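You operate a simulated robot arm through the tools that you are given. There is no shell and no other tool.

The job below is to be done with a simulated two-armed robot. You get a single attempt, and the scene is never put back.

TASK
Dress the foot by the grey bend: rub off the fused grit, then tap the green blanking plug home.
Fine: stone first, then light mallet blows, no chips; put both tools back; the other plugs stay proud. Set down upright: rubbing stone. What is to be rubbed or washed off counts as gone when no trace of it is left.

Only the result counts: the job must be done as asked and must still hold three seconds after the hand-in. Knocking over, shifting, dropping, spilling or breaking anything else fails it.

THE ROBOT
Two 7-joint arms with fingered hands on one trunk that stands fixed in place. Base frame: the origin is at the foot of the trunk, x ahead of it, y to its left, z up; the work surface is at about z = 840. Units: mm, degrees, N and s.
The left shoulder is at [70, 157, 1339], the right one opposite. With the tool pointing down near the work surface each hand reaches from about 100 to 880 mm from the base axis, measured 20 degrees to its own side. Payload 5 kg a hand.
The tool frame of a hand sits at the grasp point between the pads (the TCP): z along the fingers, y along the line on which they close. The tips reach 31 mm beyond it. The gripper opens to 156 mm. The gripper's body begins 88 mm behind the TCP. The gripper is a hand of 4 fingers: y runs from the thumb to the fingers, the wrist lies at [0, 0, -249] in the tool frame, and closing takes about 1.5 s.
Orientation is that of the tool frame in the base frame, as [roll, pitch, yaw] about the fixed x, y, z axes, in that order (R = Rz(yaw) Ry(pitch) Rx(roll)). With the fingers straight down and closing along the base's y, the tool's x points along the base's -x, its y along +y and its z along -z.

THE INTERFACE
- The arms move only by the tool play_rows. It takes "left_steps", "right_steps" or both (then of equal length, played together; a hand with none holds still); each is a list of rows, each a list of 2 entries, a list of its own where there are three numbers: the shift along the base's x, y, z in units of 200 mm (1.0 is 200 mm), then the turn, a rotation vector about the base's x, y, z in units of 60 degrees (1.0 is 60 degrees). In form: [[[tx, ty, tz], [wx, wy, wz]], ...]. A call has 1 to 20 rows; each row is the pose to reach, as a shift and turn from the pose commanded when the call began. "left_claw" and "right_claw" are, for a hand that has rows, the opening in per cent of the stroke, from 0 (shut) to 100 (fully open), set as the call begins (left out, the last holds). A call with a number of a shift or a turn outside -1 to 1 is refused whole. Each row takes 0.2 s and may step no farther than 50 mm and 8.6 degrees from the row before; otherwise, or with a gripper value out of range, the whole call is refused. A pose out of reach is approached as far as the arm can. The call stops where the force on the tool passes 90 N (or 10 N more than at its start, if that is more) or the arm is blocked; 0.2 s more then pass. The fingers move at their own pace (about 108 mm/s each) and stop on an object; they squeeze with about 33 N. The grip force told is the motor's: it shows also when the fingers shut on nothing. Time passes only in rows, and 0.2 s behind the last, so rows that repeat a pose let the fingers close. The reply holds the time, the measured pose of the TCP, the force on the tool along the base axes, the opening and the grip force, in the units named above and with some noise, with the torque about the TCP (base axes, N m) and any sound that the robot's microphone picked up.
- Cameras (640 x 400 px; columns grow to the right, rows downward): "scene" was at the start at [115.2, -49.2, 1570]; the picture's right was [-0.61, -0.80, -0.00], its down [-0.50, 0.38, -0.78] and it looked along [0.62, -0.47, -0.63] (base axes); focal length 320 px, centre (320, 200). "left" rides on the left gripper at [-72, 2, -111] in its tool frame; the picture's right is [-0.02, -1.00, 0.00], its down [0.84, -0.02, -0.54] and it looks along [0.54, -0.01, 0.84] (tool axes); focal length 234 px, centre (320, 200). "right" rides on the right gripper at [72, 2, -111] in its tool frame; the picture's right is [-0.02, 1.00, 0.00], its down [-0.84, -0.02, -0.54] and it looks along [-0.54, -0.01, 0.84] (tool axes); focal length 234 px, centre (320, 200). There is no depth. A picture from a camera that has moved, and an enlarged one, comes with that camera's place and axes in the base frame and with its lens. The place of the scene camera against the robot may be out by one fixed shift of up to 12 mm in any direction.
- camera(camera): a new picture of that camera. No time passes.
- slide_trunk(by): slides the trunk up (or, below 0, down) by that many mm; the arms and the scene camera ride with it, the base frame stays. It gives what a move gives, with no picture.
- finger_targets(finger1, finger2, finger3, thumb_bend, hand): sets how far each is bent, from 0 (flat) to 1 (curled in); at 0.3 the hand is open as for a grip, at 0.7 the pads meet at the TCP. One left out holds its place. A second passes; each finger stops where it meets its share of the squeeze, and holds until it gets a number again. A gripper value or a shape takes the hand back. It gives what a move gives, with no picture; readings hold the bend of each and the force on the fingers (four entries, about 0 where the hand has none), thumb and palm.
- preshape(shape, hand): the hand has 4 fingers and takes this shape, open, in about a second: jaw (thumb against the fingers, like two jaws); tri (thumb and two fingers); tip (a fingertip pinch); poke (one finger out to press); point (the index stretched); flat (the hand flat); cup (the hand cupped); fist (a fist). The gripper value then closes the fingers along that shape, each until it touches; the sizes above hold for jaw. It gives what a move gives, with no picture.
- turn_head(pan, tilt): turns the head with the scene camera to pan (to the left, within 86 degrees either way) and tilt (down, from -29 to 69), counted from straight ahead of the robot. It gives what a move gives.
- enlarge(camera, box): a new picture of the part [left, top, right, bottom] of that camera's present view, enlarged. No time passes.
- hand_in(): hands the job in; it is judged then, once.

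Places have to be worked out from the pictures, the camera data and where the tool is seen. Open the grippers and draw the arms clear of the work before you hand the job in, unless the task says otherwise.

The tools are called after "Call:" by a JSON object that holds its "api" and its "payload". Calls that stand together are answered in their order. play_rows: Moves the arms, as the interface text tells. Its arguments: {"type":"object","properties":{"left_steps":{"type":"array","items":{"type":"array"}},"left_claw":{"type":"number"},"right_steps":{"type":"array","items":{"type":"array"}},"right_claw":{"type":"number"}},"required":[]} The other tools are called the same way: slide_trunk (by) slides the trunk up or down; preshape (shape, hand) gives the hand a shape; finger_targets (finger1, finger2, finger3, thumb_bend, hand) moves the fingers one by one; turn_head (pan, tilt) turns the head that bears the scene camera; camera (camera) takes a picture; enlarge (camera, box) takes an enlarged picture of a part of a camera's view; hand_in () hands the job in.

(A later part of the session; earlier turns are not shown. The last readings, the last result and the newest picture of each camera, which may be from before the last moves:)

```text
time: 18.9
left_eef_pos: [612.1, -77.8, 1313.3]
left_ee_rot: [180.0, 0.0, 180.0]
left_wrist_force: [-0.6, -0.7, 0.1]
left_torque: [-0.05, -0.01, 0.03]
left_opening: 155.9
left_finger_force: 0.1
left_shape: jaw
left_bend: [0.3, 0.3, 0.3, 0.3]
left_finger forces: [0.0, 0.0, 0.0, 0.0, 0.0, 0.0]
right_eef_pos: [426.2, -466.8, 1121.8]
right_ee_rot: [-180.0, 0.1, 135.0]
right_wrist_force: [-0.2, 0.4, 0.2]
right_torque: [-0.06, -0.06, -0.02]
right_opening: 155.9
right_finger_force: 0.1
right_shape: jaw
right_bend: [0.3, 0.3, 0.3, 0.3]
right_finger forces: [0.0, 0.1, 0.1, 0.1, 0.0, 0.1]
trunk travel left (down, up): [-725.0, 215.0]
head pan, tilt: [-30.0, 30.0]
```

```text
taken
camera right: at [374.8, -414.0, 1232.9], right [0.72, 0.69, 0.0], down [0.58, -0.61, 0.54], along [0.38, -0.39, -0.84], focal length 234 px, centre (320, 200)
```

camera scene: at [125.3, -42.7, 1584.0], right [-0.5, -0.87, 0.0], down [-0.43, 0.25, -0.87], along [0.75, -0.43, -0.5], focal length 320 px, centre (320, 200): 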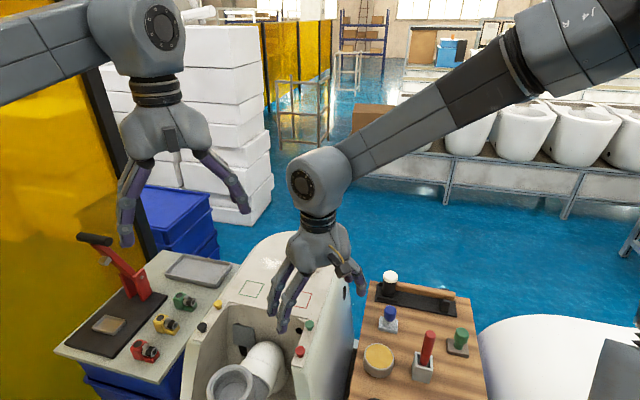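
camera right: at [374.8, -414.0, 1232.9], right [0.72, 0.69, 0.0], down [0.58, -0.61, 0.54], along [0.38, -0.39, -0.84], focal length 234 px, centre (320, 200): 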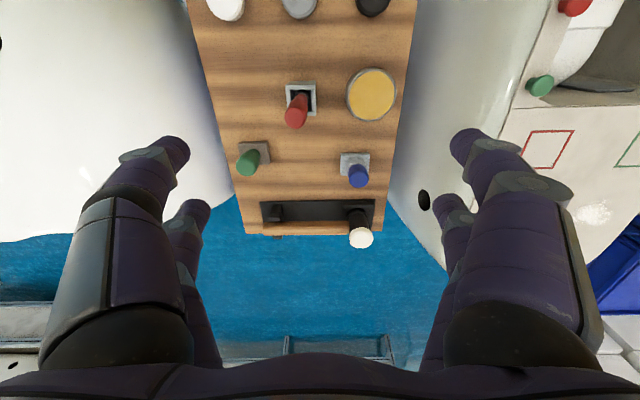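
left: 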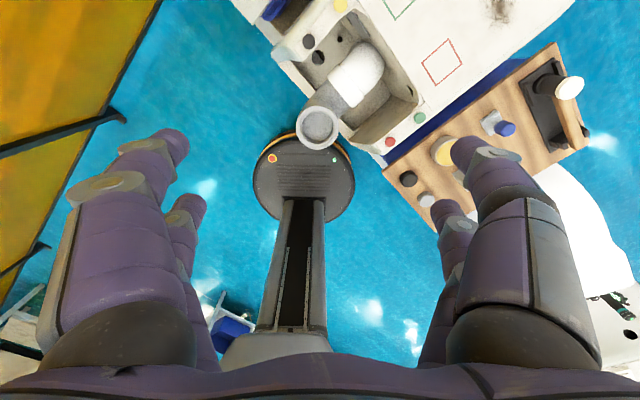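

The view is now nicely aligned with the table. Zooming to measure the stone and mallet accurately.

Call:
{"api": "enlarge", "payload": {"camera": "right", "box": [220, 60, 320, 200]}}

Call:
{"api": "enlarge", "payload": {"camera": "right", "box": [240, 140, 400, 250]}}

Call:
{"api": "enlarge", "payload": {"camera": "right", "box": [480, 40, 640, 240]}}

```text
2.86 times, centred on (270, 130) of right
camera zoom: at [374.8, -414.0, 1232.9], right [0.72, 0.69, 0.0], down [0.58, -0.61, 0.54], along [0.38, -0.39, -0.84], focal length 669 px, centre (463, 400)
```

zoom: 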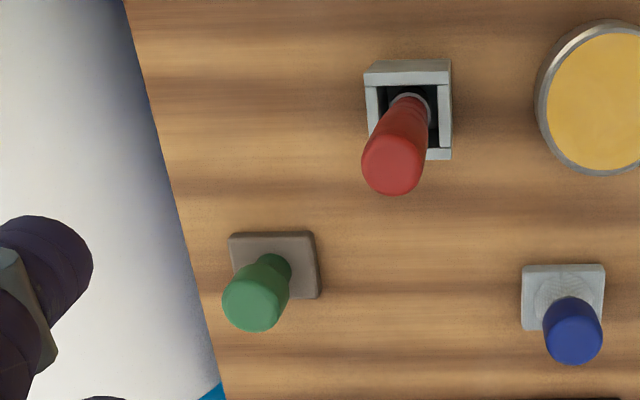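

```text
3.64 times, centred on (320, 195) of right
camera zoom: at [374.8, -414.0, 1232.9], right [0.72, 0.69, 0.0], down [0.58, -0.61, 0.54], along [0.38, -0.39, -0.84], focal length 852 px, centre (320, 218)
```

zoom: 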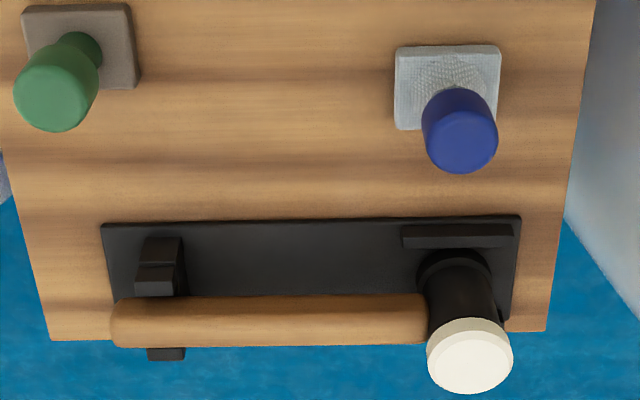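

```text
2.00 times, centred on (560, 140) of right
camera zoom: at [374.8, -414.0, 1232.9], right [0.72, 0.69, 0.0], down [0.58, -0.61, 0.54], along [0.38, -0.39, -0.84], focal length 468 px, centre (-160, 320)
```

zoom: 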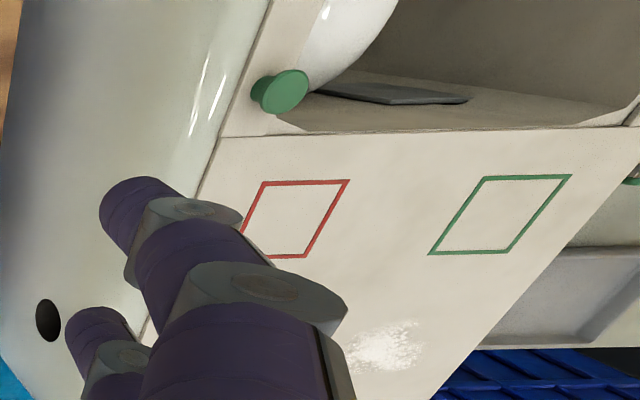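

The stone base measures about 48×41 mm, centred near (399,-600). I'll move above it with the jaw partly open and descend to a hover at z≈985 to check alignment.

Call:
{"api": "play_rows", "payload": {"right_steps": [[[-0.03, -0.2, 0], [0, 0, 0]], [[-0.06, -0.4, 0], [0, 0, 0]], [[-0.1, -0.6, 0], [0, 0, 0]], [[-0.136, -0.666, -0.15], [0, 0, 0]], [[-0.136, -0.666, -0.35], [0, 0, 0]], [[-0.136, -0.666, -0.55], [0, 0, 0]], [[-0.136, -0.666, -0.684], [0, 0, 0]], [[-0.136, -0.666, -0.684], [0, 0, 0]]], "right_claw": 50}}

Call:
{"api": "camera", "payload": {"camera": "right"}}

Call:
{"api": "enlarge", "payload": {"camera": "scene", "box": [340, 200, 520, 400]}}

```text
time: 20.7
left_eef_pos: [611.1, -77.6, 1315.2]
left_ee_rot: [180.0, 0.0, -180.0]
left_wrist_force: [-0.7, 0.1, 0.0]
left_torque: [0.01, -0.02, 0.0]
left_opening: 156.0
left_finger_force: 0.1
left_shape: jaw
left_bend: [0.3, 0.3, 0.3, 0.3]
left_finger forces: [0.1, 0.0, 0.0, 0.0, 0.0, 0.1]
right_eef_pos: [398.5, -599.0, 985.6]
right_ee_rot: [-180.0, 0.0, 135.0]
right_wrist_force: [-0.7, 0.7, 0.7]
right_torque: [-0.02, -0.02, 0.03]
right_opening: 78.8
right_finger_force: 0.0
right_shape: jaw
right_bend: [0.73, 0.73, 0.73, 0.7]
right_finger forces: [0.0, 0.0, 0.0, 0.0, 0.1, 0.0]
trunk travel left (down, up): [-725.0, 215.0]
head pan, tilt: [-30.0, 30.0]
```

```text
taken
camera right: at [346.2, -546.1, 1097.2], right [0.72, 0.69, 0.0], down [0.58, -0.61, 0.55], along [0.38, -0.39, -0.84], focal length 234 px, centre (320, 200)
```

right: 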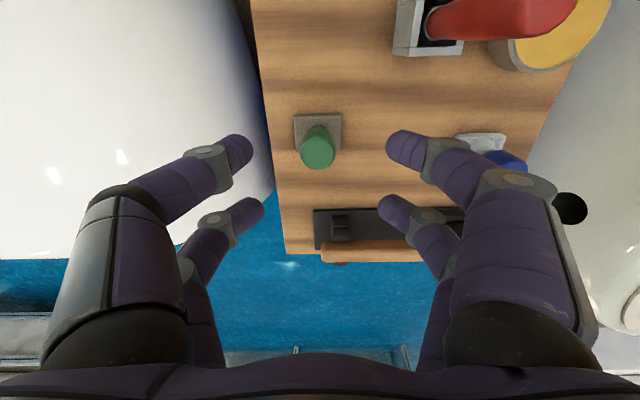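

```text
2.00 times, centred on (430, 300) of scene
camera zoom: at [125.1, -42.1, 1584.1], right [-0.5, -0.87, 0.0], down [-0.43, 0.25, -0.87], along [0.75, -0.43, -0.5], focal length 640 px, centre (100, 0)
```

zoom: 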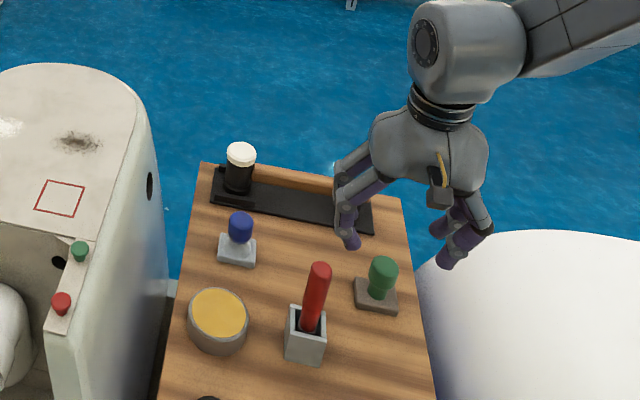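

The hover is centred over the knob. A zoom will fine-check before I descend.

Call:
{"api": "enlarge", "payload": {"camera": "right", "box": [270, 90, 370, 190]}}

```text
4.00 times, centred on (320, 140) of right
camera zoom: at [346.2, -546.1, 1097.2], right [0.72, 0.69, 0.0], down [0.58, -0.61, 0.55], along [0.38, -0.39, -0.84], focal length 937 px, centre (320, 440)
```

zoom: 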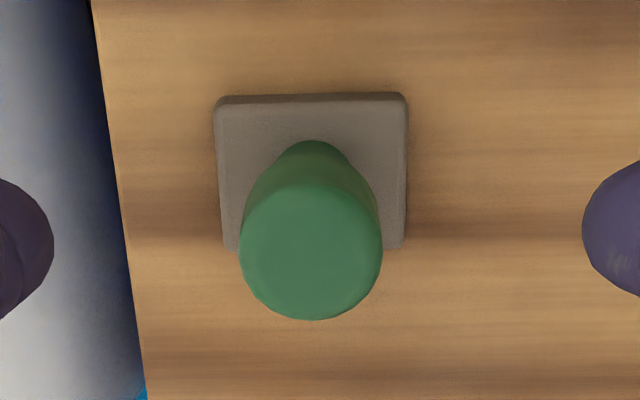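

Knob and base are centred at about (397.3,-601.5). I'll descend to z≈892, shift about 1 mm, then close the jaw.

Call:
{"api": "play_rows", "payload": {"right_steps": [[[-0.006, -0.008, -0.15], [0, 0, 0]], [[-0.006, -0.008, -0.3], [0, 0, 0]], [[-0.006, -0.008, -0.4], [0, 0, 0]], [[-0.006, -0.008, -0.468], [0, 0, 0]], [[-0.006, -0.008, -0.468], [0, 0, 0]]]}}

Call:
{"api": "camera", "payload": {"camera": "right"}}

Call:
{"api": "enlarge", "payload": {"camera": "scene", "box": [380, 240, 520, 380]}}

```text
time: 21.9
left_eef_pos: [612.5, -78.1, 1314.0]
left_ee_rot: [180.0, 0.0, -180.0]
left_wrist_force: [0.3, 0.5, 1.1]
left_torque: [-0.02, -0.02, -0.03]
left_opening: 156.2
left_finger_force: 0.1
left_shape: jaw
left_bend: [0.3, 0.3, 0.3, 0.3]
left_finger forces: [0.1, 0.1, 0.0, 0.0, 0.0, 0.1]
right_eef_pos: [397.4, -602.0, 890.2]
right_ee_rot: [-180.0, 0.0, 135.0]
right_wrist_force: [-0.4, 0.1, 0.7]
right_torque: [-0.02, 0.01, 0.05]
right_opening: 78.7
right_finger_force: 0.1
right_shape: jaw
right_bend: [0.73, 0.73, 0.73, 0.7]
right_finger forces: [0.0, 0.0, 0.0, 0.0, 0.0, 0.1]
trunk travel left (down, up): [-725.0, 215.0]
head pan, tilt: [-30.0, 30.0]
```

```text
taken
camera right: at [345.6, -548.5, 1002.7], right [0.72, 0.69, 0.0], down [0.58, -0.61, 0.55], along [0.38, -0.39, -0.84], focal length 234 px, centre (320, 200)
```

right: 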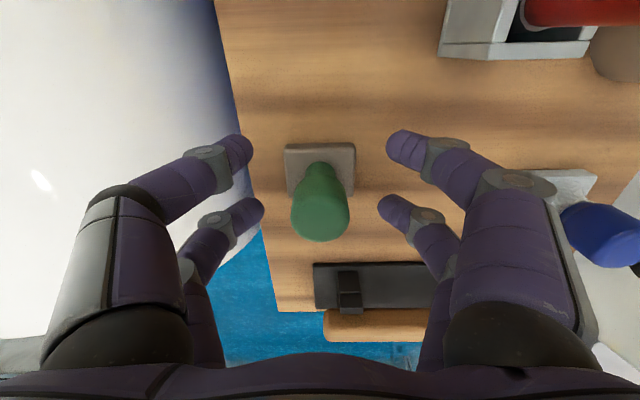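

```text
2.86 times, centred on (450, 310) of scene
camera zoom: at [125.3, -42.5, 1584.1], right [-0.5, -0.87, 0.0], down [-0.43, 0.25, -0.87], along [0.75, -0.43, -0.5], focal length 915 px, centre (-51, -114)
```

zoom: 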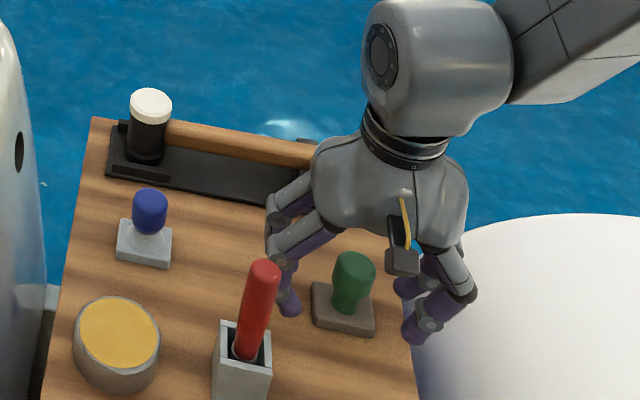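

The fingers straddle the knob cleanly. Closing now.

Call:
{"api": "play_rows", "payload": {"right_steps": [[[0, 0, 0], [0, 0, 0]], [[0, 0, 0], [0, 0, 0]], [[0, 0, 0], [0, 0, 0]], [[0, 0, 0], [0, 0, 0]], [[0, 0, 0], [0, 0, 0]], [[0, 0, 0], [0, 0, 0]], [[0, 0, 0], [0, 0, 0]], [[0, 0, 0], [0, 0, 0]]], "right_claw": 0}}

Call:
{"api": "camera", "payload": {"camera": "right"}}

Call:
{"api": "enlarge", "payload": {"camera": "scene", "box": [380, 240, 520, 380]}}

```text
time: 23.7
left_eef_pos: [611.1, -77.9, 1313.4]
left_ee_rot: [180.0, 0.0, 180.0]
left_wrist_force: [-0.5, 0.1, 0.1]
left_torque: [-0.02, 0.01, 0.0]
left_opening: 155.9
left_finger_force: 0.1
left_shape: jaw
left_bend: [0.3, 0.3, 0.3, 0.3]
left_finger forces: [0.0, 0.0, 0.0, 0.1, 0.0, 0.0]
right_eef_pos: [397.2, -601.4, 891.2]
right_ee_rot: [180.0, 0.0, 135.1]
right_wrist_force: [-0.6, -0.4, 0.6]
right_torque: [-0.03, -0.02, 0.03]
right_opening: 0.0
right_finger_force: 33.1
right_shape: jaw
right_bend: [0.7, 0.7, 0.7, 0.7]
right_finger forces: [0.0, 0.0, 0.0, 0.0, 0.1, 0.0]
trunk travel left (down, up): [-725.0, 215.0]
head pan, tilt: [-30.0, 30.0]
```

```text
taken
camera right: at [345.5, -548.4, 1002.8], right [0.72, 0.69, 0.0], down [0.58, -0.61, 0.54], along [0.38, -0.39, -0.84], focal length 234 px, centre (320, 200)
```

right: 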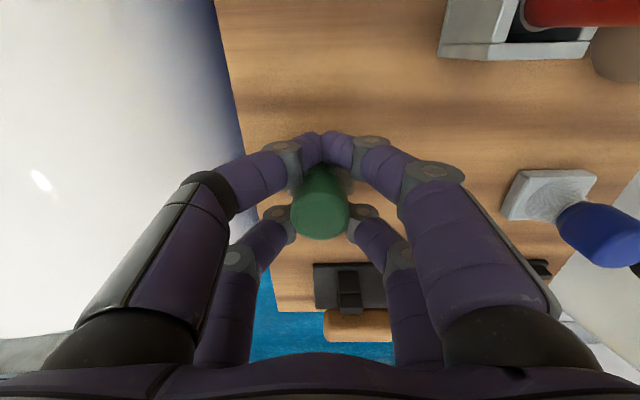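

```text
2.86 times, centred on (450, 310) of scene
camera zoom: at [125.4, -42.6, 1584.1], right [-0.5, -0.87, 0.0], down [-0.43, 0.25, -0.87], along [0.75, -0.43, -0.5], focal length 915 px, centre (-51, -114)
```

zoom: 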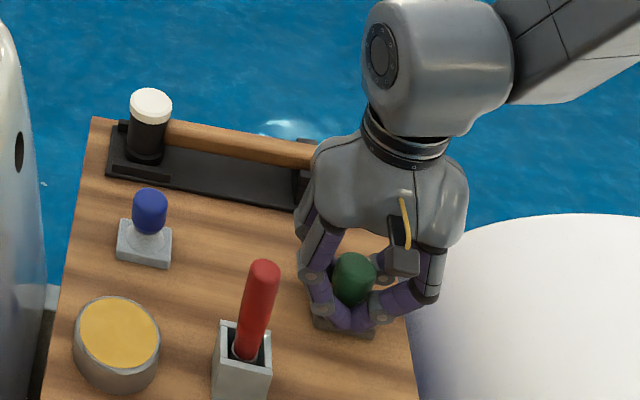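

Opening reads 0 and the individual finger forces are 0, so the finger pairs closed in front of and behind the knob without clamping it. Zooming to understand the geometry.

Call:
{"api": "enlarge", "payload": {"camera": "right", "box": [240, 110, 400, 260]}}

Call:
{"api": "enlarge", "payload": {"camera": "scene", "box": [430, 290, 500, 370]}}

```text
2.67 times, centred on (320, 185) of right
camera zoom: at [345.5, -548.4, 1002.8], right [0.72, 0.69, 0.0], down [0.58, -0.61, 0.54], along [0.38, -0.39, -0.84], focal length 624 px, centre (320, 240)
```

zoom: 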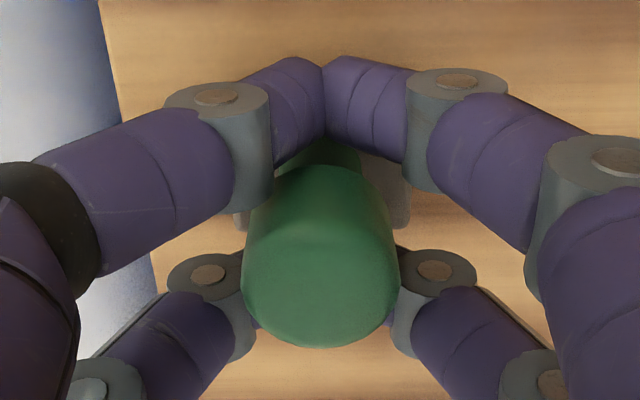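

```text
5.00 times, centred on (465, 330) of scene
camera zoom: at [125.4, -42.6, 1584.1], right [-0.5, -0.87, 0.0], down [-0.43, 0.25, -0.87], along [0.75, -0.43, -0.5], focal length 1601 px, centre (-405, -450)
```

zoom: 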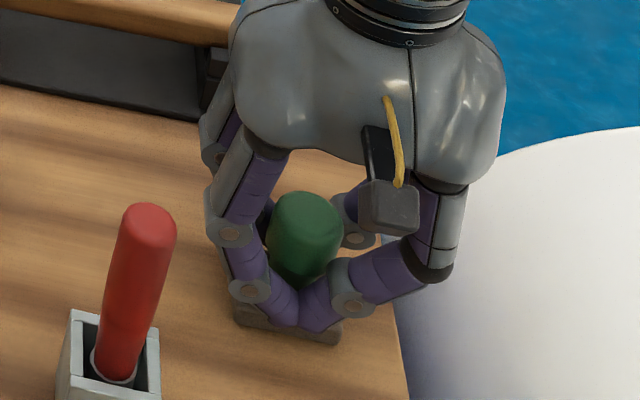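

The pairs sit about ±22 mm off the tool's centre line, so the 31 mm knob passed between them. I'll open, shift the hand 22 mm toward the robot and 8 mm up so the far finger pair lines up with the knob.

Call:
{"api": "play_rows", "payload": {"right_steps": [[[0, 0, 0], [0, 0, 0]], [[0, 0, 0], [0, 0, 0]], [[0, 0, 0], [0, 0, 0]], [[0, 0, 0], [0, 0, 0]], [[-0.02, 0.02, 0.01], [0, 0, 0]], [[-0.05, 0.05, 0.03], [0, 0, 0]], [[-0.078, 0.078, 0.04], [0, 0, 0]], [[-0.078, 0.078, 0.04], [0, 0, 0]]], "right_claw": 50}}

Call:
{"api": "camera", "payload": {"camera": "right"}}

```text
time: 25.5
left_eef_pos: [612.4, -78.4, 1313.9]
left_ee_rot: [-180.0, 0.1, -180.0]
left_wrist_force: [-0.7, -0.1, 0.2]
left_torque: [-0.01, 0.0, 0.02]
left_opening: 155.8
left_finger_force: 0.0
left_shape: jaw
left_bend: [0.3, 0.3, 0.3, 0.3]
left_finger forces: [0.0, 0.0, 0.1, 0.0, 0.0, 0.0]
right_eef_pos: [381.0, -586.6, 898.6]
right_ee_rot: [-180.0, 0.0, 135.0]
right_wrist_force: [0.2, -0.1, 0.2]
right_torque: [0.02, 0.03, -0.02]
right_opening: 77.4
right_finger_force: 0.0
right_shape: jaw
right_bend: [0.73, 0.73, 0.73, 0.7]
right_finger forces: [0.0, 0.0, 0.0, 0.0, 0.0, 0.1]
trunk travel left (down, up): [-725.0, 215.0]
head pan, tilt: [-30.0, 30.0]
```

```text
taken
camera right: at [329.5, -534.2, 1010.8], right [0.72, 0.69, 0.0], down [0.58, -0.61, 0.54], along [0.38, -0.39, -0.84], focal length 234 px, centre (320, 200)
```

right: 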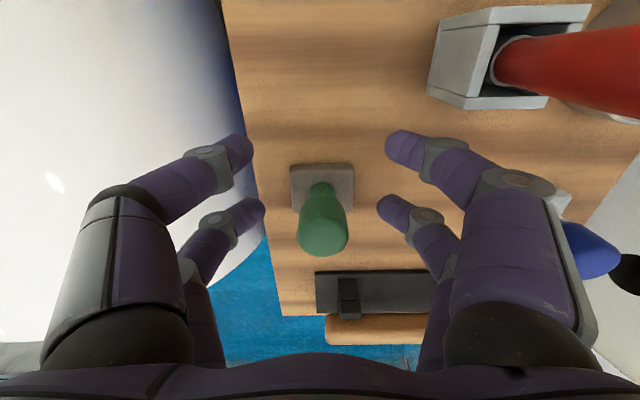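

The far pair now brackets the knob. Closing again.

Call:
{"api": "play_rows", "payload": {"right_steps": [[[0, 0, 0], [0, 0, 0]], [[0, 0, 0], [0, 0, 0]], [[0, 0, 0], [0, 0, 0]], [[0, 0, 0], [0, 0, 0]], [[0, 0, 0], [0, 0, 0]], [[0, 0, 0], [0, 0, 0]], [[0, 0, 0], [0, 0, 0]], [[0, 0, 0], [0, 0, 0]]], "right_claw": 0}}

Call:
{"api": "camera", "payload": {"camera": "right"}}

Call:
{"api": "enlarge", "payload": {"camera": "scene", "box": [400, 260, 510, 380]}}

```text
time: 27.3
left_eef_pos: [611.5, -78.9, 1313.6]
left_ee_rot: [-180.0, 0.0, 180.0]
left_wrist_force: [0.0, 0.2, -0.5]
left_torque: [-0.01, 0.02, -0.06]
left_opening: 155.7
left_finger_force: 0.0
left_shape: jaw
left_bend: [0.3, 0.3, 0.3, 0.3]
left_finger forces: [0.1, 0.0, 0.1, 0.1, 0.1, 0.1]
right_eef_pos: [379.8, -586.9, 899.2]
right_ee_rot: [180.0, 0.0, 135.0]
right_wrist_force: [0.5, 1.2, -1.0]
right_torque: [0.01, 0.01, -0.01]
right_opening: 0.0
right_finger_force: 32.5
right_shape: jaw
right_bend: [0.7, 0.73, 0.73, 0.7]
right_finger forces: [0.1, 26.5, 26.5, 0.0, 0.1, 0.0]
trunk travel left (down, up): [-725.0, 215.0]
head pan, tilt: [-30.0, 30.0]
```

```text
taken
camera right: at [329.5, -534.2, 1010.8], right [0.72, 0.69, 0.0], down [0.58, -0.61, 0.54], along [0.38, -0.39, -0.84], focal length 234 px, centre (320, 200)
```

right: 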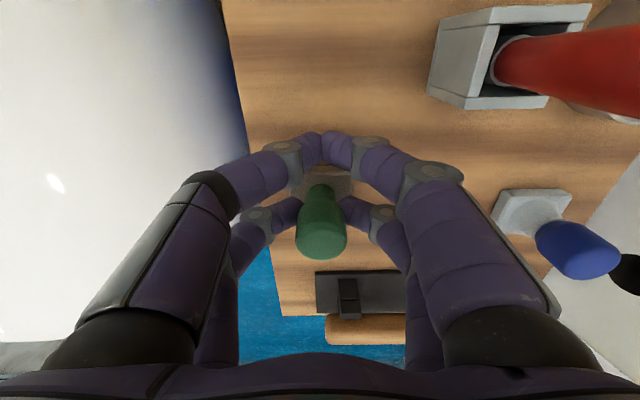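

```text
3.33 times, centred on (455, 320) of scene
camera zoom: at [125.5, -42.7, 1584.1], right [-0.5, -0.87, 0.0], down [-0.43, 0.25, -0.87], along [0.75, -0.43, -0.5], focal length 1067 px, centre (-130, -200)
```

zoom: 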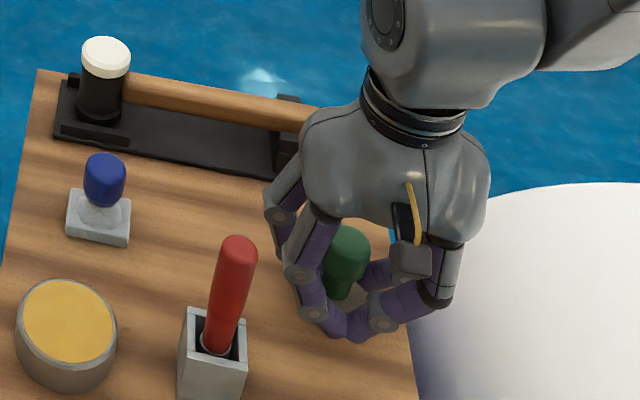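

Fingers 2 and 3 now clamp the knob with 26.5 N each. Lifting gently by 40 mm to check the hold.

Call:
{"api": "play_rows", "payload": {"right_steps": [[[0, 0, 0.03], [0, 0, 0]], [[0, 0, 0.08], [0, 0, 0]], [[0, 0, 0.14], [0, 0, 0]], [[0, 0, 0.2], [0, 0, 0]], [[0, 0, 0.2], [0, 0, 0]]]}}

Call:
{"api": "camera", "payload": {"camera": "right"}}

Call:
{"api": "enlarge", "payload": {"camera": "scene", "box": [400, 240, 510, 360]}}

```text
time: 28.5
left_eef_pos: [612.2, -78.1, 1314.1]
left_ee_rot: [-179.9, 0.0, -180.0]
left_wrist_force: [-0.1, -0.5, -0.4]
left_torque: [-0.01, 0.03, -0.03]
left_opening: 156.1
left_finger_force: 0.0
left_shape: jaw
left_bend: [0.3, 0.3, 0.3, 0.3]
left_finger forces: [0.1, 0.0, 0.1, 0.0, 0.0, 0.0]
right_eef_pos: [380.4, -586.3, 938.9]
right_ee_rot: [179.9, 0.0, 135.0]
right_wrist_force: [0.0, -0.4, -0.5]
right_torque: [0.0, -0.01, 0.0]
right_opening: 0.0
right_finger_force: 32.7
right_shape: jaw
right_bend: [0.7, 0.73, 0.73, 0.7]
right_finger forces: [0.0, 26.5, 26.5, 0.0, 0.1, 0.0]
trunk travel left (down, up): [-725.0, 215.0]
head pan, tilt: [-30.0, 30.0]
```

```text
taken
camera right: at [329.3, -534.3, 1050.9], right [0.72, 0.69, 0.0], down [0.58, -0.61, 0.54], along [0.38, -0.39, -0.84], focal length 234 px, centre (320, 200)
```

right: 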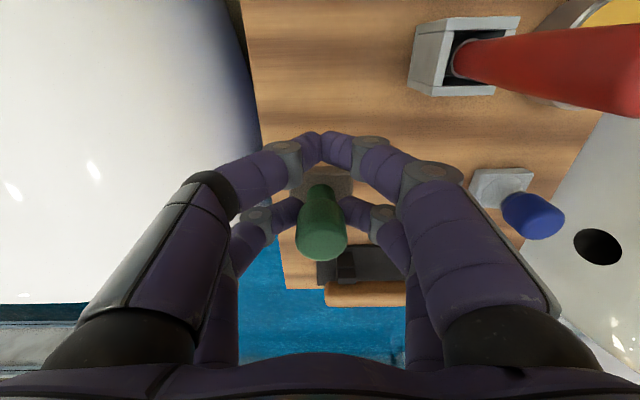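

```text
3.33 times, centred on (455, 300) of scene
camera zoom: at [125.6, -42.9, 1584.0], right [-0.5, -0.87, 0.0], down [-0.43, 0.25, -0.87], along [0.75, -0.43, -0.5], focal length 1067 px, centre (-130, -133)
```

zoom: 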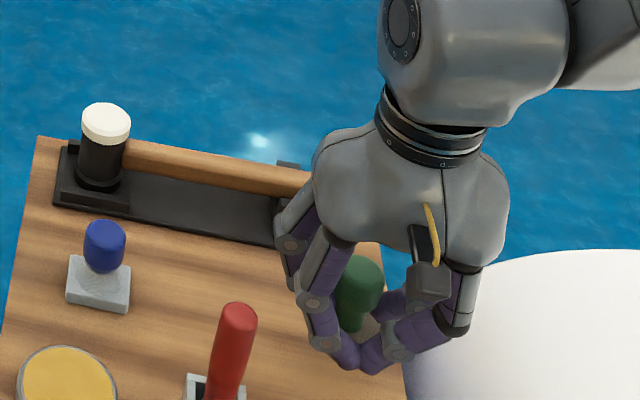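

The stone is held firmly, with its underside about 59 mm below the TCP and offset 22 mm ahead. I'll raise it above all items and carry it to above the foot's grit patch.

Call:
{"api": "play_rows", "payload": {"right_steps": [[[0, 0, 0.2], [0, 0, 0]], [[0, 0, 0.42], [0, 0, 0]], [[0.05, 0.05, 0.62], [0, 0, 0]], [[0.22, 0.16, 0.64], [0, 0, 0]], [[0.4, 0.28, 0.64], [0, 0, 0]], [[0.58, 0.4, 0.64], [0, 0, 0]], [[0.76, 0.52, 0.64], [0, 0, 0]], [[0.9, 0.6, 0.64], [0, 0, 0]]]}}

Call:
{"api": "play_rows", "payload": {"right_steps": [[[0.16, 0.1, 0], [0, 0, 0]], [[0.32, 0.2, 0], [0, 0, 0]], [[0.48, 0.3, 0], [0, 0, 0]], [[0.64, 0.42, 0], [0, 0, 0]], [[0.78, 0.52, 0], [0, 0, 0]], [[0.855, 0.569, 0], [0, 0, 0]], [[0.855, 0.569, 0], [0, 0, 0]]]}}

Call:
{"api": "camera", "payload": {"camera": "right"}}

Call:
{"api": "camera", "payload": {"camera": "scene"}}

```text
time: 30.3
left_eef_pos: [612.5, -77.4, 1313.6]
left_ee_rot: [179.9, -0.1, 180.0]
left_wrist_force: [0.4, -0.4, -0.9]
left_torque: [0.0, 0.03, -0.01]
left_opening: 156.0
left_finger_force: 0.0
left_shape: jaw
left_bend: [0.3, 0.3, 0.3, 0.3]
left_finger forces: [0.0, 0.1, 0.0, 0.0, 0.0, 0.0]
right_eef_pos: [563.1, -467.9, 1065.9]
right_ee_rot: [-179.9, -0.1, 135.0]
right_wrist_force: [-0.1, 0.2, -1.3]
right_torque: [0.03, 0.07, 0.02]
right_opening: 0.0
right_finger_force: 33.0
right_shape: jaw
right_bend: [0.7, 0.73, 0.73, 0.7]
right_finger forces: [0.0, 26.5, 26.6, 0.1, 0.0, 0.0]
trunk travel left (down, up): [-725.0, 215.0]
head pan, tilt: [-30.0, 30.0]
```

```text
time: 31.9
left_eef_pos: [612.0, -77.4, 1313.8]
left_ee_rot: [179.9, 0.1, 180.0]
left_wrist_force: [-0.9, 0.7, 0.4]
left_torque: [-0.02, -0.01, 0.03]
left_opening: 155.9
left_finger_force: 0.1
left_shape: jaw
left_bend: [0.3, 0.3, 0.3, 0.3]
left_finger forces: [0.0, 0.0, 0.1, 0.0, 0.1, 0.0]
right_eef_pos: [730.5, -353.9, 1067.4]
right_ee_rot: [180.0, -0.1, 135.0]
right_wrist_force: [-0.8, 0.2, -0.9]
right_torque: [-0.01, 0.03, 0.02]
right_opening: 0.0
right_finger_force: 33.0
right_shape: jaw
right_bend: [0.7, 0.73, 0.73, 0.7]
right_finger forces: [0.0, 26.3, 26.5, 0.0, 0.0, 0.1]
trunk travel left (down, up): [-725.0, 215.0]
head pan, tilt: [-30.0, 30.0]
```

```text
taken
camera right: at [679.6, -300.0, 1178.3], right [0.72, 0.69, 0.0], down [0.58, -0.61, 0.54], along [0.38, -0.39, -0.84], focal length 234 px, centre (320, 200)
```

right: 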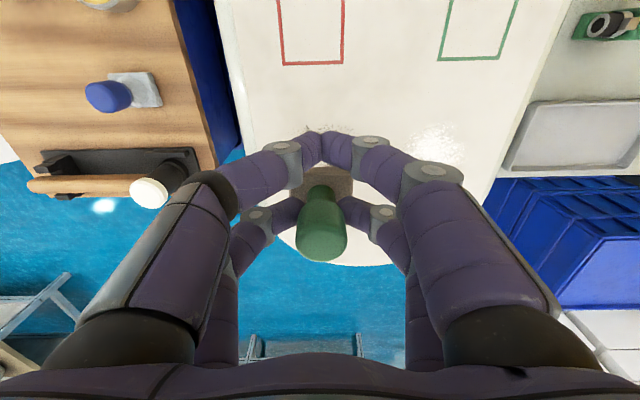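

```text
taken
camera scene: at [125.1, -42.6, 1584.1], right [-0.5, -0.87, 0.0], down [-0.43, 0.25, -0.87], along [0.75, -0.43, -0.5], focal length 320 px, centre (320, 200)
```

scene: 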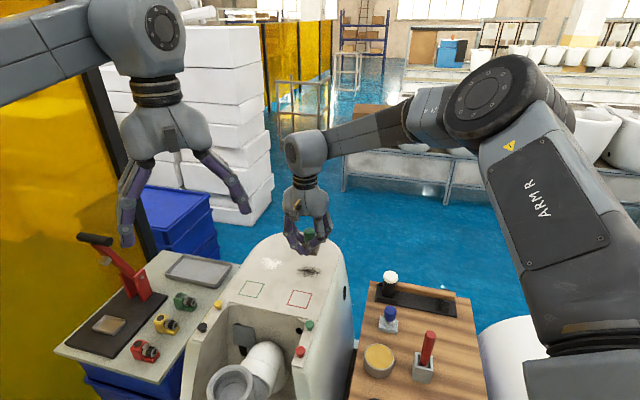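

The hand is roughly over the patch. I'll zoom the scene camera on it to see the patch relative to the stone.

Call:
{"api": "enlarge", "payload": {"camera": "scene", "box": [220, 220, 370, 330]}}

Call:
{"api": "enlarge", "payload": {"camera": "right", "box": [220, 60, 440, 220]}}

```text
3.64 times, centred on (295, 275) of scene
camera zoom: at [125.1, -42.6, 1584.1], right [-0.5, -0.87, 0.0], down [-0.43, 0.25, -0.87], along [0.75, -0.43, -0.5], focal length 1164 px, centre (411, -73)
```

zoom: 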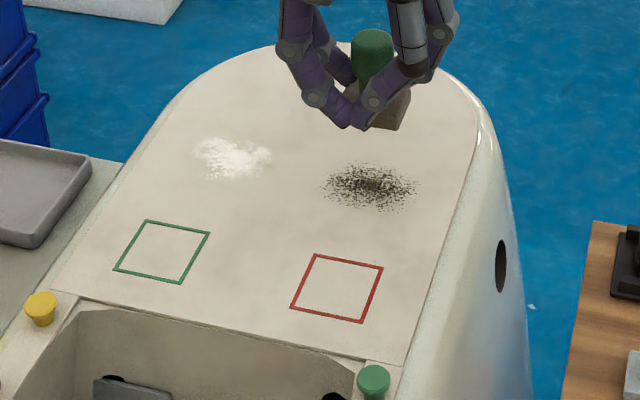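

```text
2.50 times, centred on (330, 140) of right
camera zoom: at [679.6, -300.0, 1178.3], right [0.72, 0.69, 0.0], down [0.58, -0.61, 0.54], along [0.38, -0.39, -0.84], focal length 585 px, centre (295, 350)
```

zoom: 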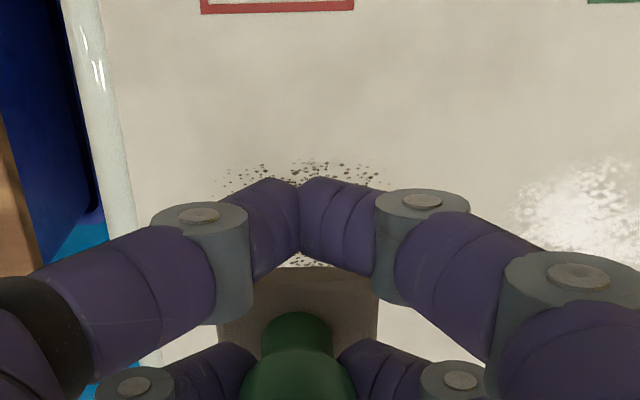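

The patch spans about e1 757–813, e2 236–311 in the foot's -45° frame (centre near x=748, y=-362). I'll lower the stone over the centre to just above the surface.

Call:
{"api": "play_rows", "payload": {"right_steps": [[[0.004, 0.033, -0.15], [0, 0, 0]], [[0.004, 0.033, -0.27], [0, 0, 0]], [[0.004, 0.033, -0.32], [0, 0, 0]], [[0.004, 0.033, -0.32], [0, 0, 0]]]}}

Call:
{"api": "enlarge", "payload": {"camera": "scene", "box": [260, 210, 370, 300]}}

Call:
{"api": "camera", "payload": {"camera": "right"}}

```text
time: 32.9
left_eef_pos: [612.7, -77.4, 1313.9]
left_ee_rot: [-179.9, 0.0, -180.0]
left_wrist_force: [0.6, -0.4, 0.5]
left_torque: [0.04, -0.05, 0.04]
left_opening: 156.0
left_finger_force: 0.0
left_shape: jaw
left_bend: [0.3, 0.3, 0.3, 0.3]
left_finger forces: [0.1, 0.1, 0.1, 0.0, 0.0, 0.0]
right_eef_pos: [733.2, -347.3, 1003.9]
right_ee_rot: [180.0, 0.1, 134.9]
right_wrist_force: [0.4, 0.9, -0.5]
right_torque: [0.03, -0.02, 0.0]
right_opening: 0.0
right_finger_force: 32.9
right_shape: jaw
right_bend: [0.7, 0.73, 0.73, 0.7]
right_finger forces: [0.0, 26.4, 26.4, 0.1, 0.0, 0.1]
trunk travel left (down, up): [-725.0, 215.0]
head pan, tilt: [-30.0, 30.0]
```

```text
4.44 times, centred on (315, 255) of scene
camera zoom: at [125.8, -42.4, 1584.0], right [-0.5, -0.87, 0.0], down [-0.43, 0.25, -0.87], along [0.75, -0.43, -0.5], focal length 1423 px, centre (342, -44)
```

zoom: 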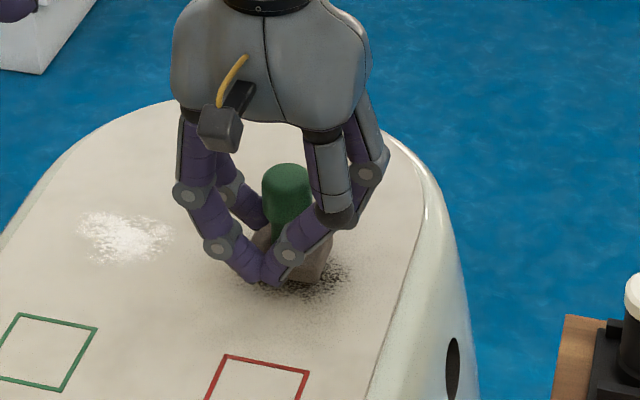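

```text
taken
camera right: at [682.2, -294.0, 1114.8], right [0.72, 0.69, 0.0], down [0.58, -0.61, 0.54], along [0.38, -0.39, -0.84], focal length 234 px, centre (320, 200)
```

right: 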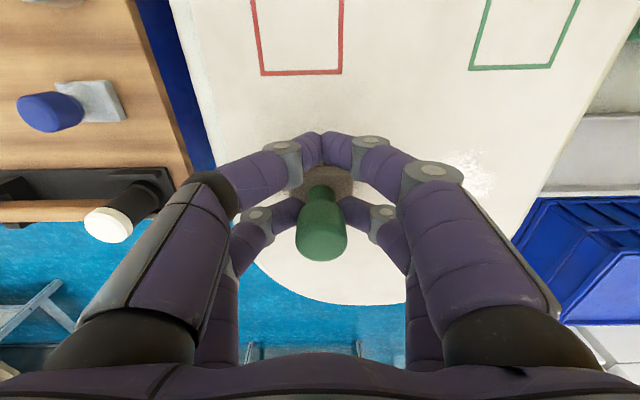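

Clear and centred. Lowering in small steps to find contact.

Call:
{"api": "play_rows", "payload": {"right_steps": [[[0, 0, -0.02], [0, 0, 0]], [[0, 0, -0.04], [0, 0, 0]], [[0, 0, -0.05], [0, 0, 0]]]}}

Call:
{"api": "play_rows", "payload": {"right_steps": [[[0, 0, -0.01], [0, 0, 0]], [[0, 0, -0.01], [0, 0, 0]]]}}

```text
time: 33.7
left_eef_pos: [610.8, -77.7, 1315.0]
left_ee_rot: [180.0, 0.0, -180.0]
left_wrist_force: [0.6, -0.4, -0.1]
left_torque: [-0.03, -0.01, 0.0]
left_opening: 156.0
left_finger_force: 0.1
left_shape: jaw
left_bend: [0.3, 0.3, 0.3, 0.3]
left_finger forces: [0.0, 0.0, 0.1, 0.0, 0.0, 0.1]
right_eef_pos: [733.7, -346.4, 994.5]
right_ee_rot: [179.9, 0.1, 135.0]
right_wrist_force: [0.5, -0.6, 0.8]
right_torque: [-0.05, -0.03, 0.0]
right_opening: 0.2
right_finger_force: 33.0
right_shape: jaw
right_bend: [0.7, 0.73, 0.73, 0.7]
right_finger forces: [0.0, 26.9, 26.6, 0.1, 0.1, 0.0]
trunk travel left (down, up): [-725.0, 215.0]
head pan, tilt: [-30.0, 30.0]
```

```text
time: 34.3
left_eef_pos: [611.4, -76.1, 1314.2]
left_ee_rot: [180.0, -0.1, -180.0]
left_wrist_force: [-0.3, -0.1, -0.1]
left_torque: [0.0, 0.02, -0.02]
left_opening: 156.1
left_finger_force: 0.0
left_shape: jaw
left_bend: [0.3, 0.3, 0.3, 0.3]
left_finger forces: [0.1, 0.1, 0.1, 0.1, 0.0, 0.0]
right_eef_pos: [733.4, -346.7, 993.3]
right_ee_rot: [179.9, 0.2, 135.1]
right_wrist_force: [1.4, -1.2, 10.0]
right_torque: [-0.2, -0.22, 0.01]
right_opening: 0.0
right_finger_force: 33.1
right_shape: jaw
right_bend: [0.7, 0.74, 0.74, 0.7]
right_finger forces: [0.0, 27.0, 26.9, 0.0, 0.0, 0.0]
trunk travel left (down, up): [-725.0, 215.0]
head pan, tilt: [-30.0, 30.0]
```

Contact at TCP z≈993 with 10 N. I'll start gentle rubbing strokes along the closing axis over the patch's middle, pressing about 1 mm further.

Call:
{"api": "play_rows", "payload": {"right_steps": [[[0.0354, 0.0354, -0.003], [0, 0, 0]], [[0.0707, 0.0707, -0.004], [0, 0, 0]], [[0.099, 0.099, -0.004], [0, 0, 0]], [[0.0636, 0.0636, -0.004], [0, 0, 0]], [[0.0177, 0.0177, -0.004], [0, 0, 0]], [[-0.0283, -0.0283, -0.004], [0, 0, 0]], [[-0.0707, -0.0707, -0.004], [0, 0, 0]], [[-0.1131, -0.1131, -0.004], [0, 0, 0]], [[-0.0707, -0.0707, -0.004], [0, 0, 0]], [[-0.0283, -0.0283, -0.004], [0, 0, 0]], [[0, 0, -0.004], [0, 0, 0]]]}}

Call:
{"api": "enlarge", "payload": {"camera": "scene", "box": [260, 210, 370, 300]}}

Call:
{"api": "camera", "payload": {"camera": "right"}}

```text
time: 36.7
left_eef_pos: [609.5, -78.2, 1315.1]
left_ee_rot: [180.0, 0.1, -179.9]
left_wrist_force: [-0.1, 0.1, 0.2]
left_torque: [-0.02, 0.03, 0.0]
left_opening: 155.9
left_finger_force: 0.0
left_shape: jaw
left_bend: [0.3, 0.3, 0.3, 0.3]
left_finger forces: [0.1, 0.0, 0.0, 0.1, 0.1, 0.0]
right_eef_pos: [730.9, -345.4, 993.0]
right_ee_rot: [-180.0, 0.0, 134.9]
right_wrist_force: [-3.4, -3.6, 11.4]
right_torque: [-0.28, -0.09, -0.08]
right_opening: 0.0
right_finger_force: 33.0
right_shape: jaw
right_bend: [0.7, 0.74, 0.74, 0.7]
right_finger forces: [0.0, 26.9, 29.3, 0.0, 0.0, 0.1]
right hand out of reach, approached as far as the arm can: row 1, 2, 3, 4, 5
trunk travel left (down, up): [-725.0, 215.0]
head pan, tilt: [-30.0, 30.0]
```

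```text
4.44 times, centred on (315, 255) of scene
camera zoom: at [123.5, -42.3, 1584.2], right [-0.5, -0.87, 0.0], down [-0.43, 0.25, -0.87], along [0.75, -0.43, -0.5], focal length 1423 px, centre (342, -44)
```

zoom: 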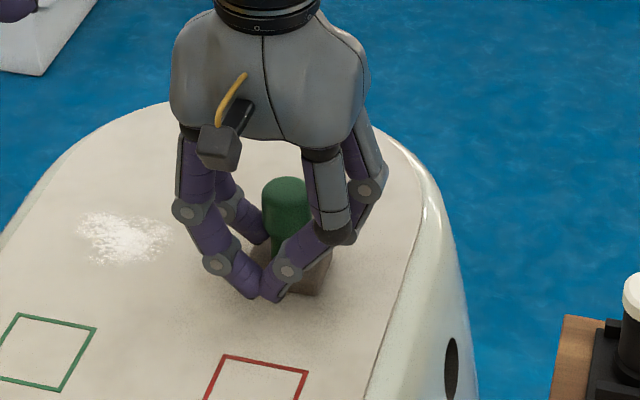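

```text
taken
camera right: at [679.9, -292.7, 1104.4], right [0.72, 0.69, 0.0], down [0.58, -0.61, 0.54], along [0.38, -0.39, -0.84], focal length 234 px, centre (320, 200)
```

right: 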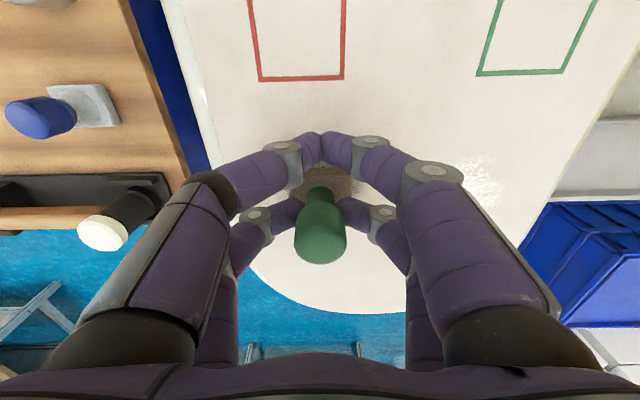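

The strokes are working, but the arm is near its reach on the +y side at this height. I'll lift off and raise the trunk by 150 mm to gain reach, then look at the patch.

Call:
{"api": "play_rows", "payload": {"right_steps": [[[0, 0, 0.05], [0, 0, 0]], [[-0.1, 0.1, 0.15], [0, 0, 0]], [[-0.2, 0.2, 0.2], [0, 0, 0]], [[-0.2, 0.2, 0.2], [0, 0, 0]]]}}

Call:
{"api": "slide_trunk", "payload": {"by": 150}}

Call:
{"api": "camera", "payload": {"camera": "scene"}}

Call:
{"api": "camera", "payload": {"camera": "right"}}

```text
time: 37.7
left_eef_pos: [613.2, -79.9, 1312.3]
left_ee_rot: [179.9, -0.1, 180.0]
left_wrist_force: [-0.1, 0.4, -0.6]
left_torque: [-0.03, 0.0, 0.02]
left_opening: 155.7
left_finger_force: 0.3
left_shape: jaw
left_bend: [0.3, 0.3, 0.3, 0.3]
left_finger forces: [0.0, 0.0, 0.0, 0.1, 0.0, 0.1]
right_eef_pos: [693.9, -308.0, 1030.4]
right_ee_rot: [-179.9, -0.1, 135.0]
right_wrist_force: [0.7, 0.2, -0.8]
right_torque: [0.05, 0.01, 0.0]
right_opening: 0.1
right_finger_force: 32.9
right_shape: jaw
right_bend: [0.7, 0.74, 0.74, 0.7]
right_finger forces: [0.0, 29.3, 29.1, 0.0, 0.0, 0.0]
trunk travel left (down, up): [-725.0, 215.0]
head pan, tilt: [-30.0, 30.0]
```

```text
time: 39.5
left_eef_pos: [612.3, -77.6, 1464.4]
left_ee_rot: [-179.9, 0.0, -179.9]
left_wrist_force: [-0.8, -0.9, -0.5]
left_torque: [0.01, -0.01, 0.02]
left_opening: 155.6
left_finger_force: 0.0
left_shape: jaw
left_bend: [0.3, 0.3, 0.3, 0.3]
left_finger forces: [0.1, 0.1, 0.0, 0.1, 0.0, 0.0]
right_eef_pos: [691.7, -305.8, 1181.7]
right_ee_rot: [179.9, 0.0, 134.9]
right_wrist_force: [0.7, 0.8, 0.3]
right_torque: [0.05, 0.02, 0.0]
right_opening: 0.0
right_finger_force: 33.1
right_shape: jaw
right_bend: [0.7, 0.74, 0.74, 0.7]
right_finger forces: [0.1, 29.2, 29.1, 0.1, 0.0, 0.0]
trunk travel left (down, up): [-875.0, 65.0]
head pan, tilt: [-30.0, 30.0]
```

```text
taken
camera scene: at [125.8, -42.5, 1734.0], right [-0.5, -0.87, 0.0], down [-0.43, 0.25, -0.87], along [0.75, -0.43, -0.5], focal length 320 px, centre (320, 200)
```

scene: 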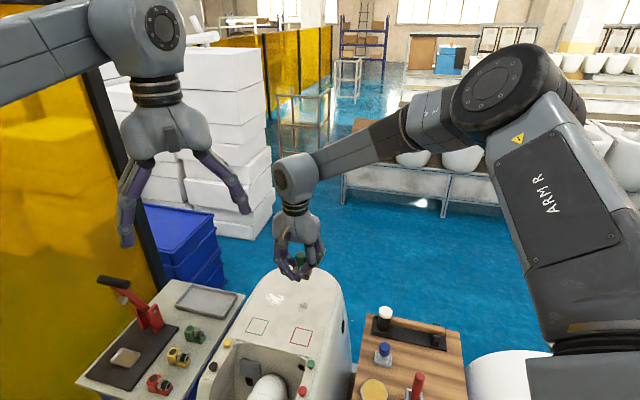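

```text
taken
camera right: at [640.5, -253.6, 1293.2], right [0.72, 0.69, 0.0], down [0.58, -0.61, 0.54], along [0.38, -0.39, -0.84], focal length 234 px, centre (320, 200)
```

right: 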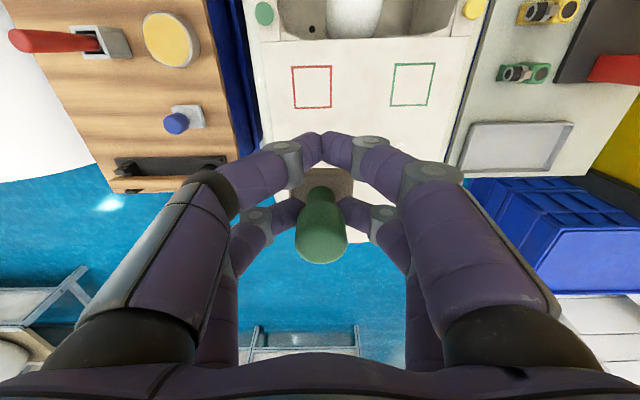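

Call:
{"api": "enlarge", "payload": {"camera": "scene", "box": [240, 250, 350, 340]}}

```text
4.44 times, centred on (295, 295) of scene
camera zoom: at [125.8, -42.5, 1734.0], right [-0.5, -0.87, 0.0], down [-0.43, 0.25, -0.87], along [0.75, -0.43, -0.5], focal length 1423 px, centre (431, -222)
```

zoom: 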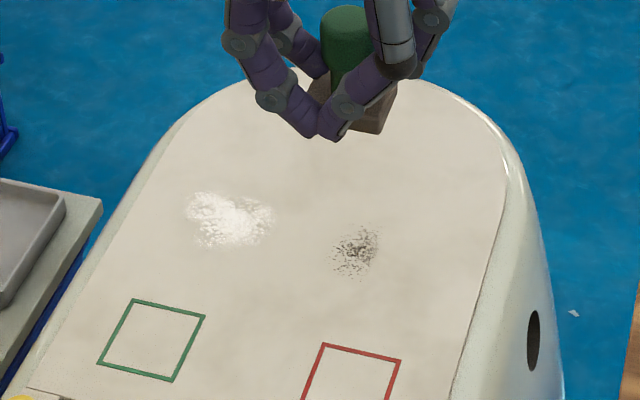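

Rubbing works, and only grit at the e2≈281–311 side remains. With the trunk raised, I'll bring the stone back down over that remaining part.

Call:
{"api": "play_rows", "payload": {"right_steps": [[[0.1, -0.04, -0.15], [0, 0, 0]], [[0.2, -0.08, -0.35], [0, 0, 0]], [[0.2865, -0.1185, -0.55], [0, 0, 0]], [[0.2865, -0.1185, -0.75], [0, 0, 0]], [[0.2865, -0.1185, -0.87], [0, 0, 0]], [[0.2865, -0.1185, -0.89], [0, 0, 0]], [[0.2865, -0.1185, -0.89], [0, 0, 0]]]}}

Call:
{"api": "enlarge", "payload": {"camera": "scene", "box": [240, 250, 350, 340]}}

```text
time: 41.0
left_eef_pos: [610.9, -78.1, 1465.1]
left_ee_rot: [179.9, -0.1, -180.0]
left_wrist_force: [-0.3, -0.1, 0.0]
left_torque: [-0.02, -0.01, 0.02]
left_opening: 155.9
left_finger_force: 0.1
left_shape: jaw
left_bend: [0.3, 0.3, 0.3, 0.3]
left_finger forces: [0.0, 0.0, 0.0, 0.0, 0.1, 0.1]
right_eef_pos: [683.3, -347.4, 1065.8]
right_ee_rot: [179.9, 0.0, 135.0]
right_wrist_force: [-0.1, 0.0, -1.7]
right_torque: [0.02, 0.0, 0.03]
right_opening: 0.2
right_finger_force: 32.8
right_shape: jaw
right_bend: [0.7, 0.74, 0.74, 0.7]
right_finger forces: [0.1, 28.7, 28.8, 0.0, 0.0, 0.0]
right hand out of reach, approached as far as the arm can: row 2, 3, 4, 5, 6, 7
trunk travel left (down, up): [-875.0, 65.0]
head pan, tilt: [-30.0, 30.0]
```

```text
4.44 times, centred on (295, 295) of scene
camera zoom: at [125.1, -42.2, 1734.1], right [-0.5, -0.87, 0.0], down [-0.43, 0.25, -0.87], along [0.75, -0.43, -0.5], focal length 1423 px, centre (431, -222)
```

zoom: 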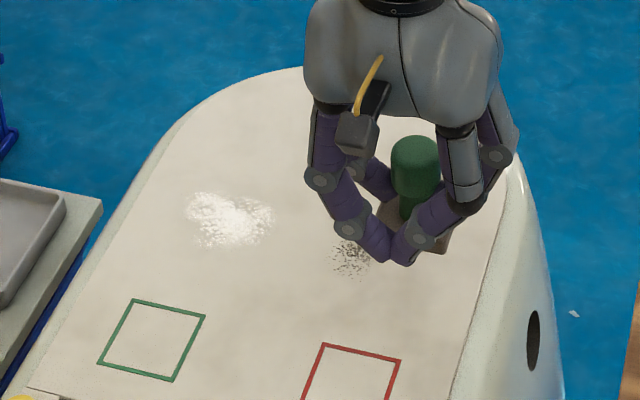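

Raising the trunk made the reach worse, so it's limited by distance or wrist twist. I'll back off toward the robot and up, and check where the commanded pose stands.

Call:
{"api": "play_rows", "payload": {"right_steps": [[[-0.15, 0.05, 0.1], [0, 0, 0]], [[-0.3, 0.1, 0.25], [0, 0, 0]], [[-0.3, 0.1, 0.25], [0, 0, 0]]]}}

```text
time: 41.9
left_eef_pos: [612.7, -77.6, 1463.9]
left_ee_rot: [-180.0, -0.1, 180.0]
left_wrist_force: [0.5, 0.6, 0.0]
left_torque: [0.05, 0.02, 0.04]
left_opening: 156.0
left_finger_force: 0.1
left_shape: jaw
left_bend: [0.3, 0.3, 0.3, 0.3]
left_finger forces: [0.0, 0.0, 0.0, 0.0, 0.0, 0.1]
right_eef_pos: [624.2, -328.2, 1114.4]
right_ee_rot: [-179.9, 0.0, 135.0]
right_wrist_force: [-0.8, -0.4, -1.5]
right_torque: [0.02, 0.05, 0.0]
right_opening: 0.0
right_finger_force: 33.3
right_shape: jaw
right_bend: [0.7, 0.74, 0.74, 0.7]
right_finger forces: [0.1, 28.5, 28.3, 0.0, 0.0, 0.0]
trunk travel left (down, up): [-875.0, 65.0]
head pan, tilt: [-30.0, 30.0]
```

The commanded pose resets to where the arm got to. I'll raise the hand 150 mm while turning it back to yaw 0, then return the trunk to its original height and test the reach.

Call:
{"api": "play_rows", "payload": {"right_steps": [[[0, 0, 0.15], [0, 0, 0.12]], [[0, 0, 0.3], [0, 0, 0.25]], [[0, 0, 0.45], [0, 0, 0.38]], [[0, 0, 0.6], [0, 0, 0.51]], [[0, 0, 0.75], [0, 0, 0.64]], [[0, 0, 0.75], [0, 0, 0.75]], [[0, 0, 0.75], [0, 0, 0.75]]]}}

Call:
{"api": "slide_trunk", "payload": {"by": -150}}

```text
time: 43.5
left_eef_pos: [611.8, -78.3, 1464.6]
left_ee_rot: [179.9, -0.1, -180.0]
left_wrist_force: [-0.1, -0.6, -0.6]
left_torque: [0.01, 0.01, 0.02]
left_opening: 156.0
left_finger_force: 0.0
left_shape: jaw
left_bend: [0.3, 0.3, 0.3, 0.3]
left_finger forces: [0.1, 0.1, 0.0, 0.0, 0.0, 0.0]
right_eef_pos: [623.4, -326.5, 1268.1]
right_ee_rot: [-180.0, -0.1, -179.9]
right_wrist_force: [-0.6, 0.4, -1.5]
right_torque: [0.02, 0.02, -0.01]
right_opening: 0.0
right_finger_force: 32.9
right_shape: jaw
right_bend: [0.7, 0.74, 0.74, 0.7]
right_finger forces: [0.0, 28.3, 28.1, 0.0, 0.1, 0.0]
trunk travel left (down, up): [-875.0, 65.0]
head pan, tilt: [-30.0, 30.0]
```

```text
time: 45.2
left_eef_pos: [612.2, -76.6, 1314.8]
left_ee_rot: [180.0, 0.0, -179.9]
left_wrist_force: [-0.1, 0.3, 0.5]
left_torque: [0.01, -0.03, 0.04]
left_opening: 155.8
left_finger_force: 0.1
left_shape: jaw
left_bend: [0.3, 0.3, 0.3, 0.3]
left_finger forces: [0.0, 0.1, 0.1, 0.0, 0.1, 0.0]
right_eef_pos: [622.5, -326.0, 1118.3]
right_ee_rot: [180.0, 0.0, 180.0]
right_wrist_force: [-0.1, -0.6, -0.8]
right_torque: [-0.02, -0.01, 0.0]
right_opening: 0.0
right_finger_force: 33.0
right_shape: jaw
right_bend: [0.7, 0.74, 0.74, 0.7]
right_finger forces: [0.0, 28.3, 28.0, 0.1, 0.0, 0.0]
trunk travel left (down, up): [-725.0, 215.0]
head pan, tilt: [-30.0, 30.0]
```

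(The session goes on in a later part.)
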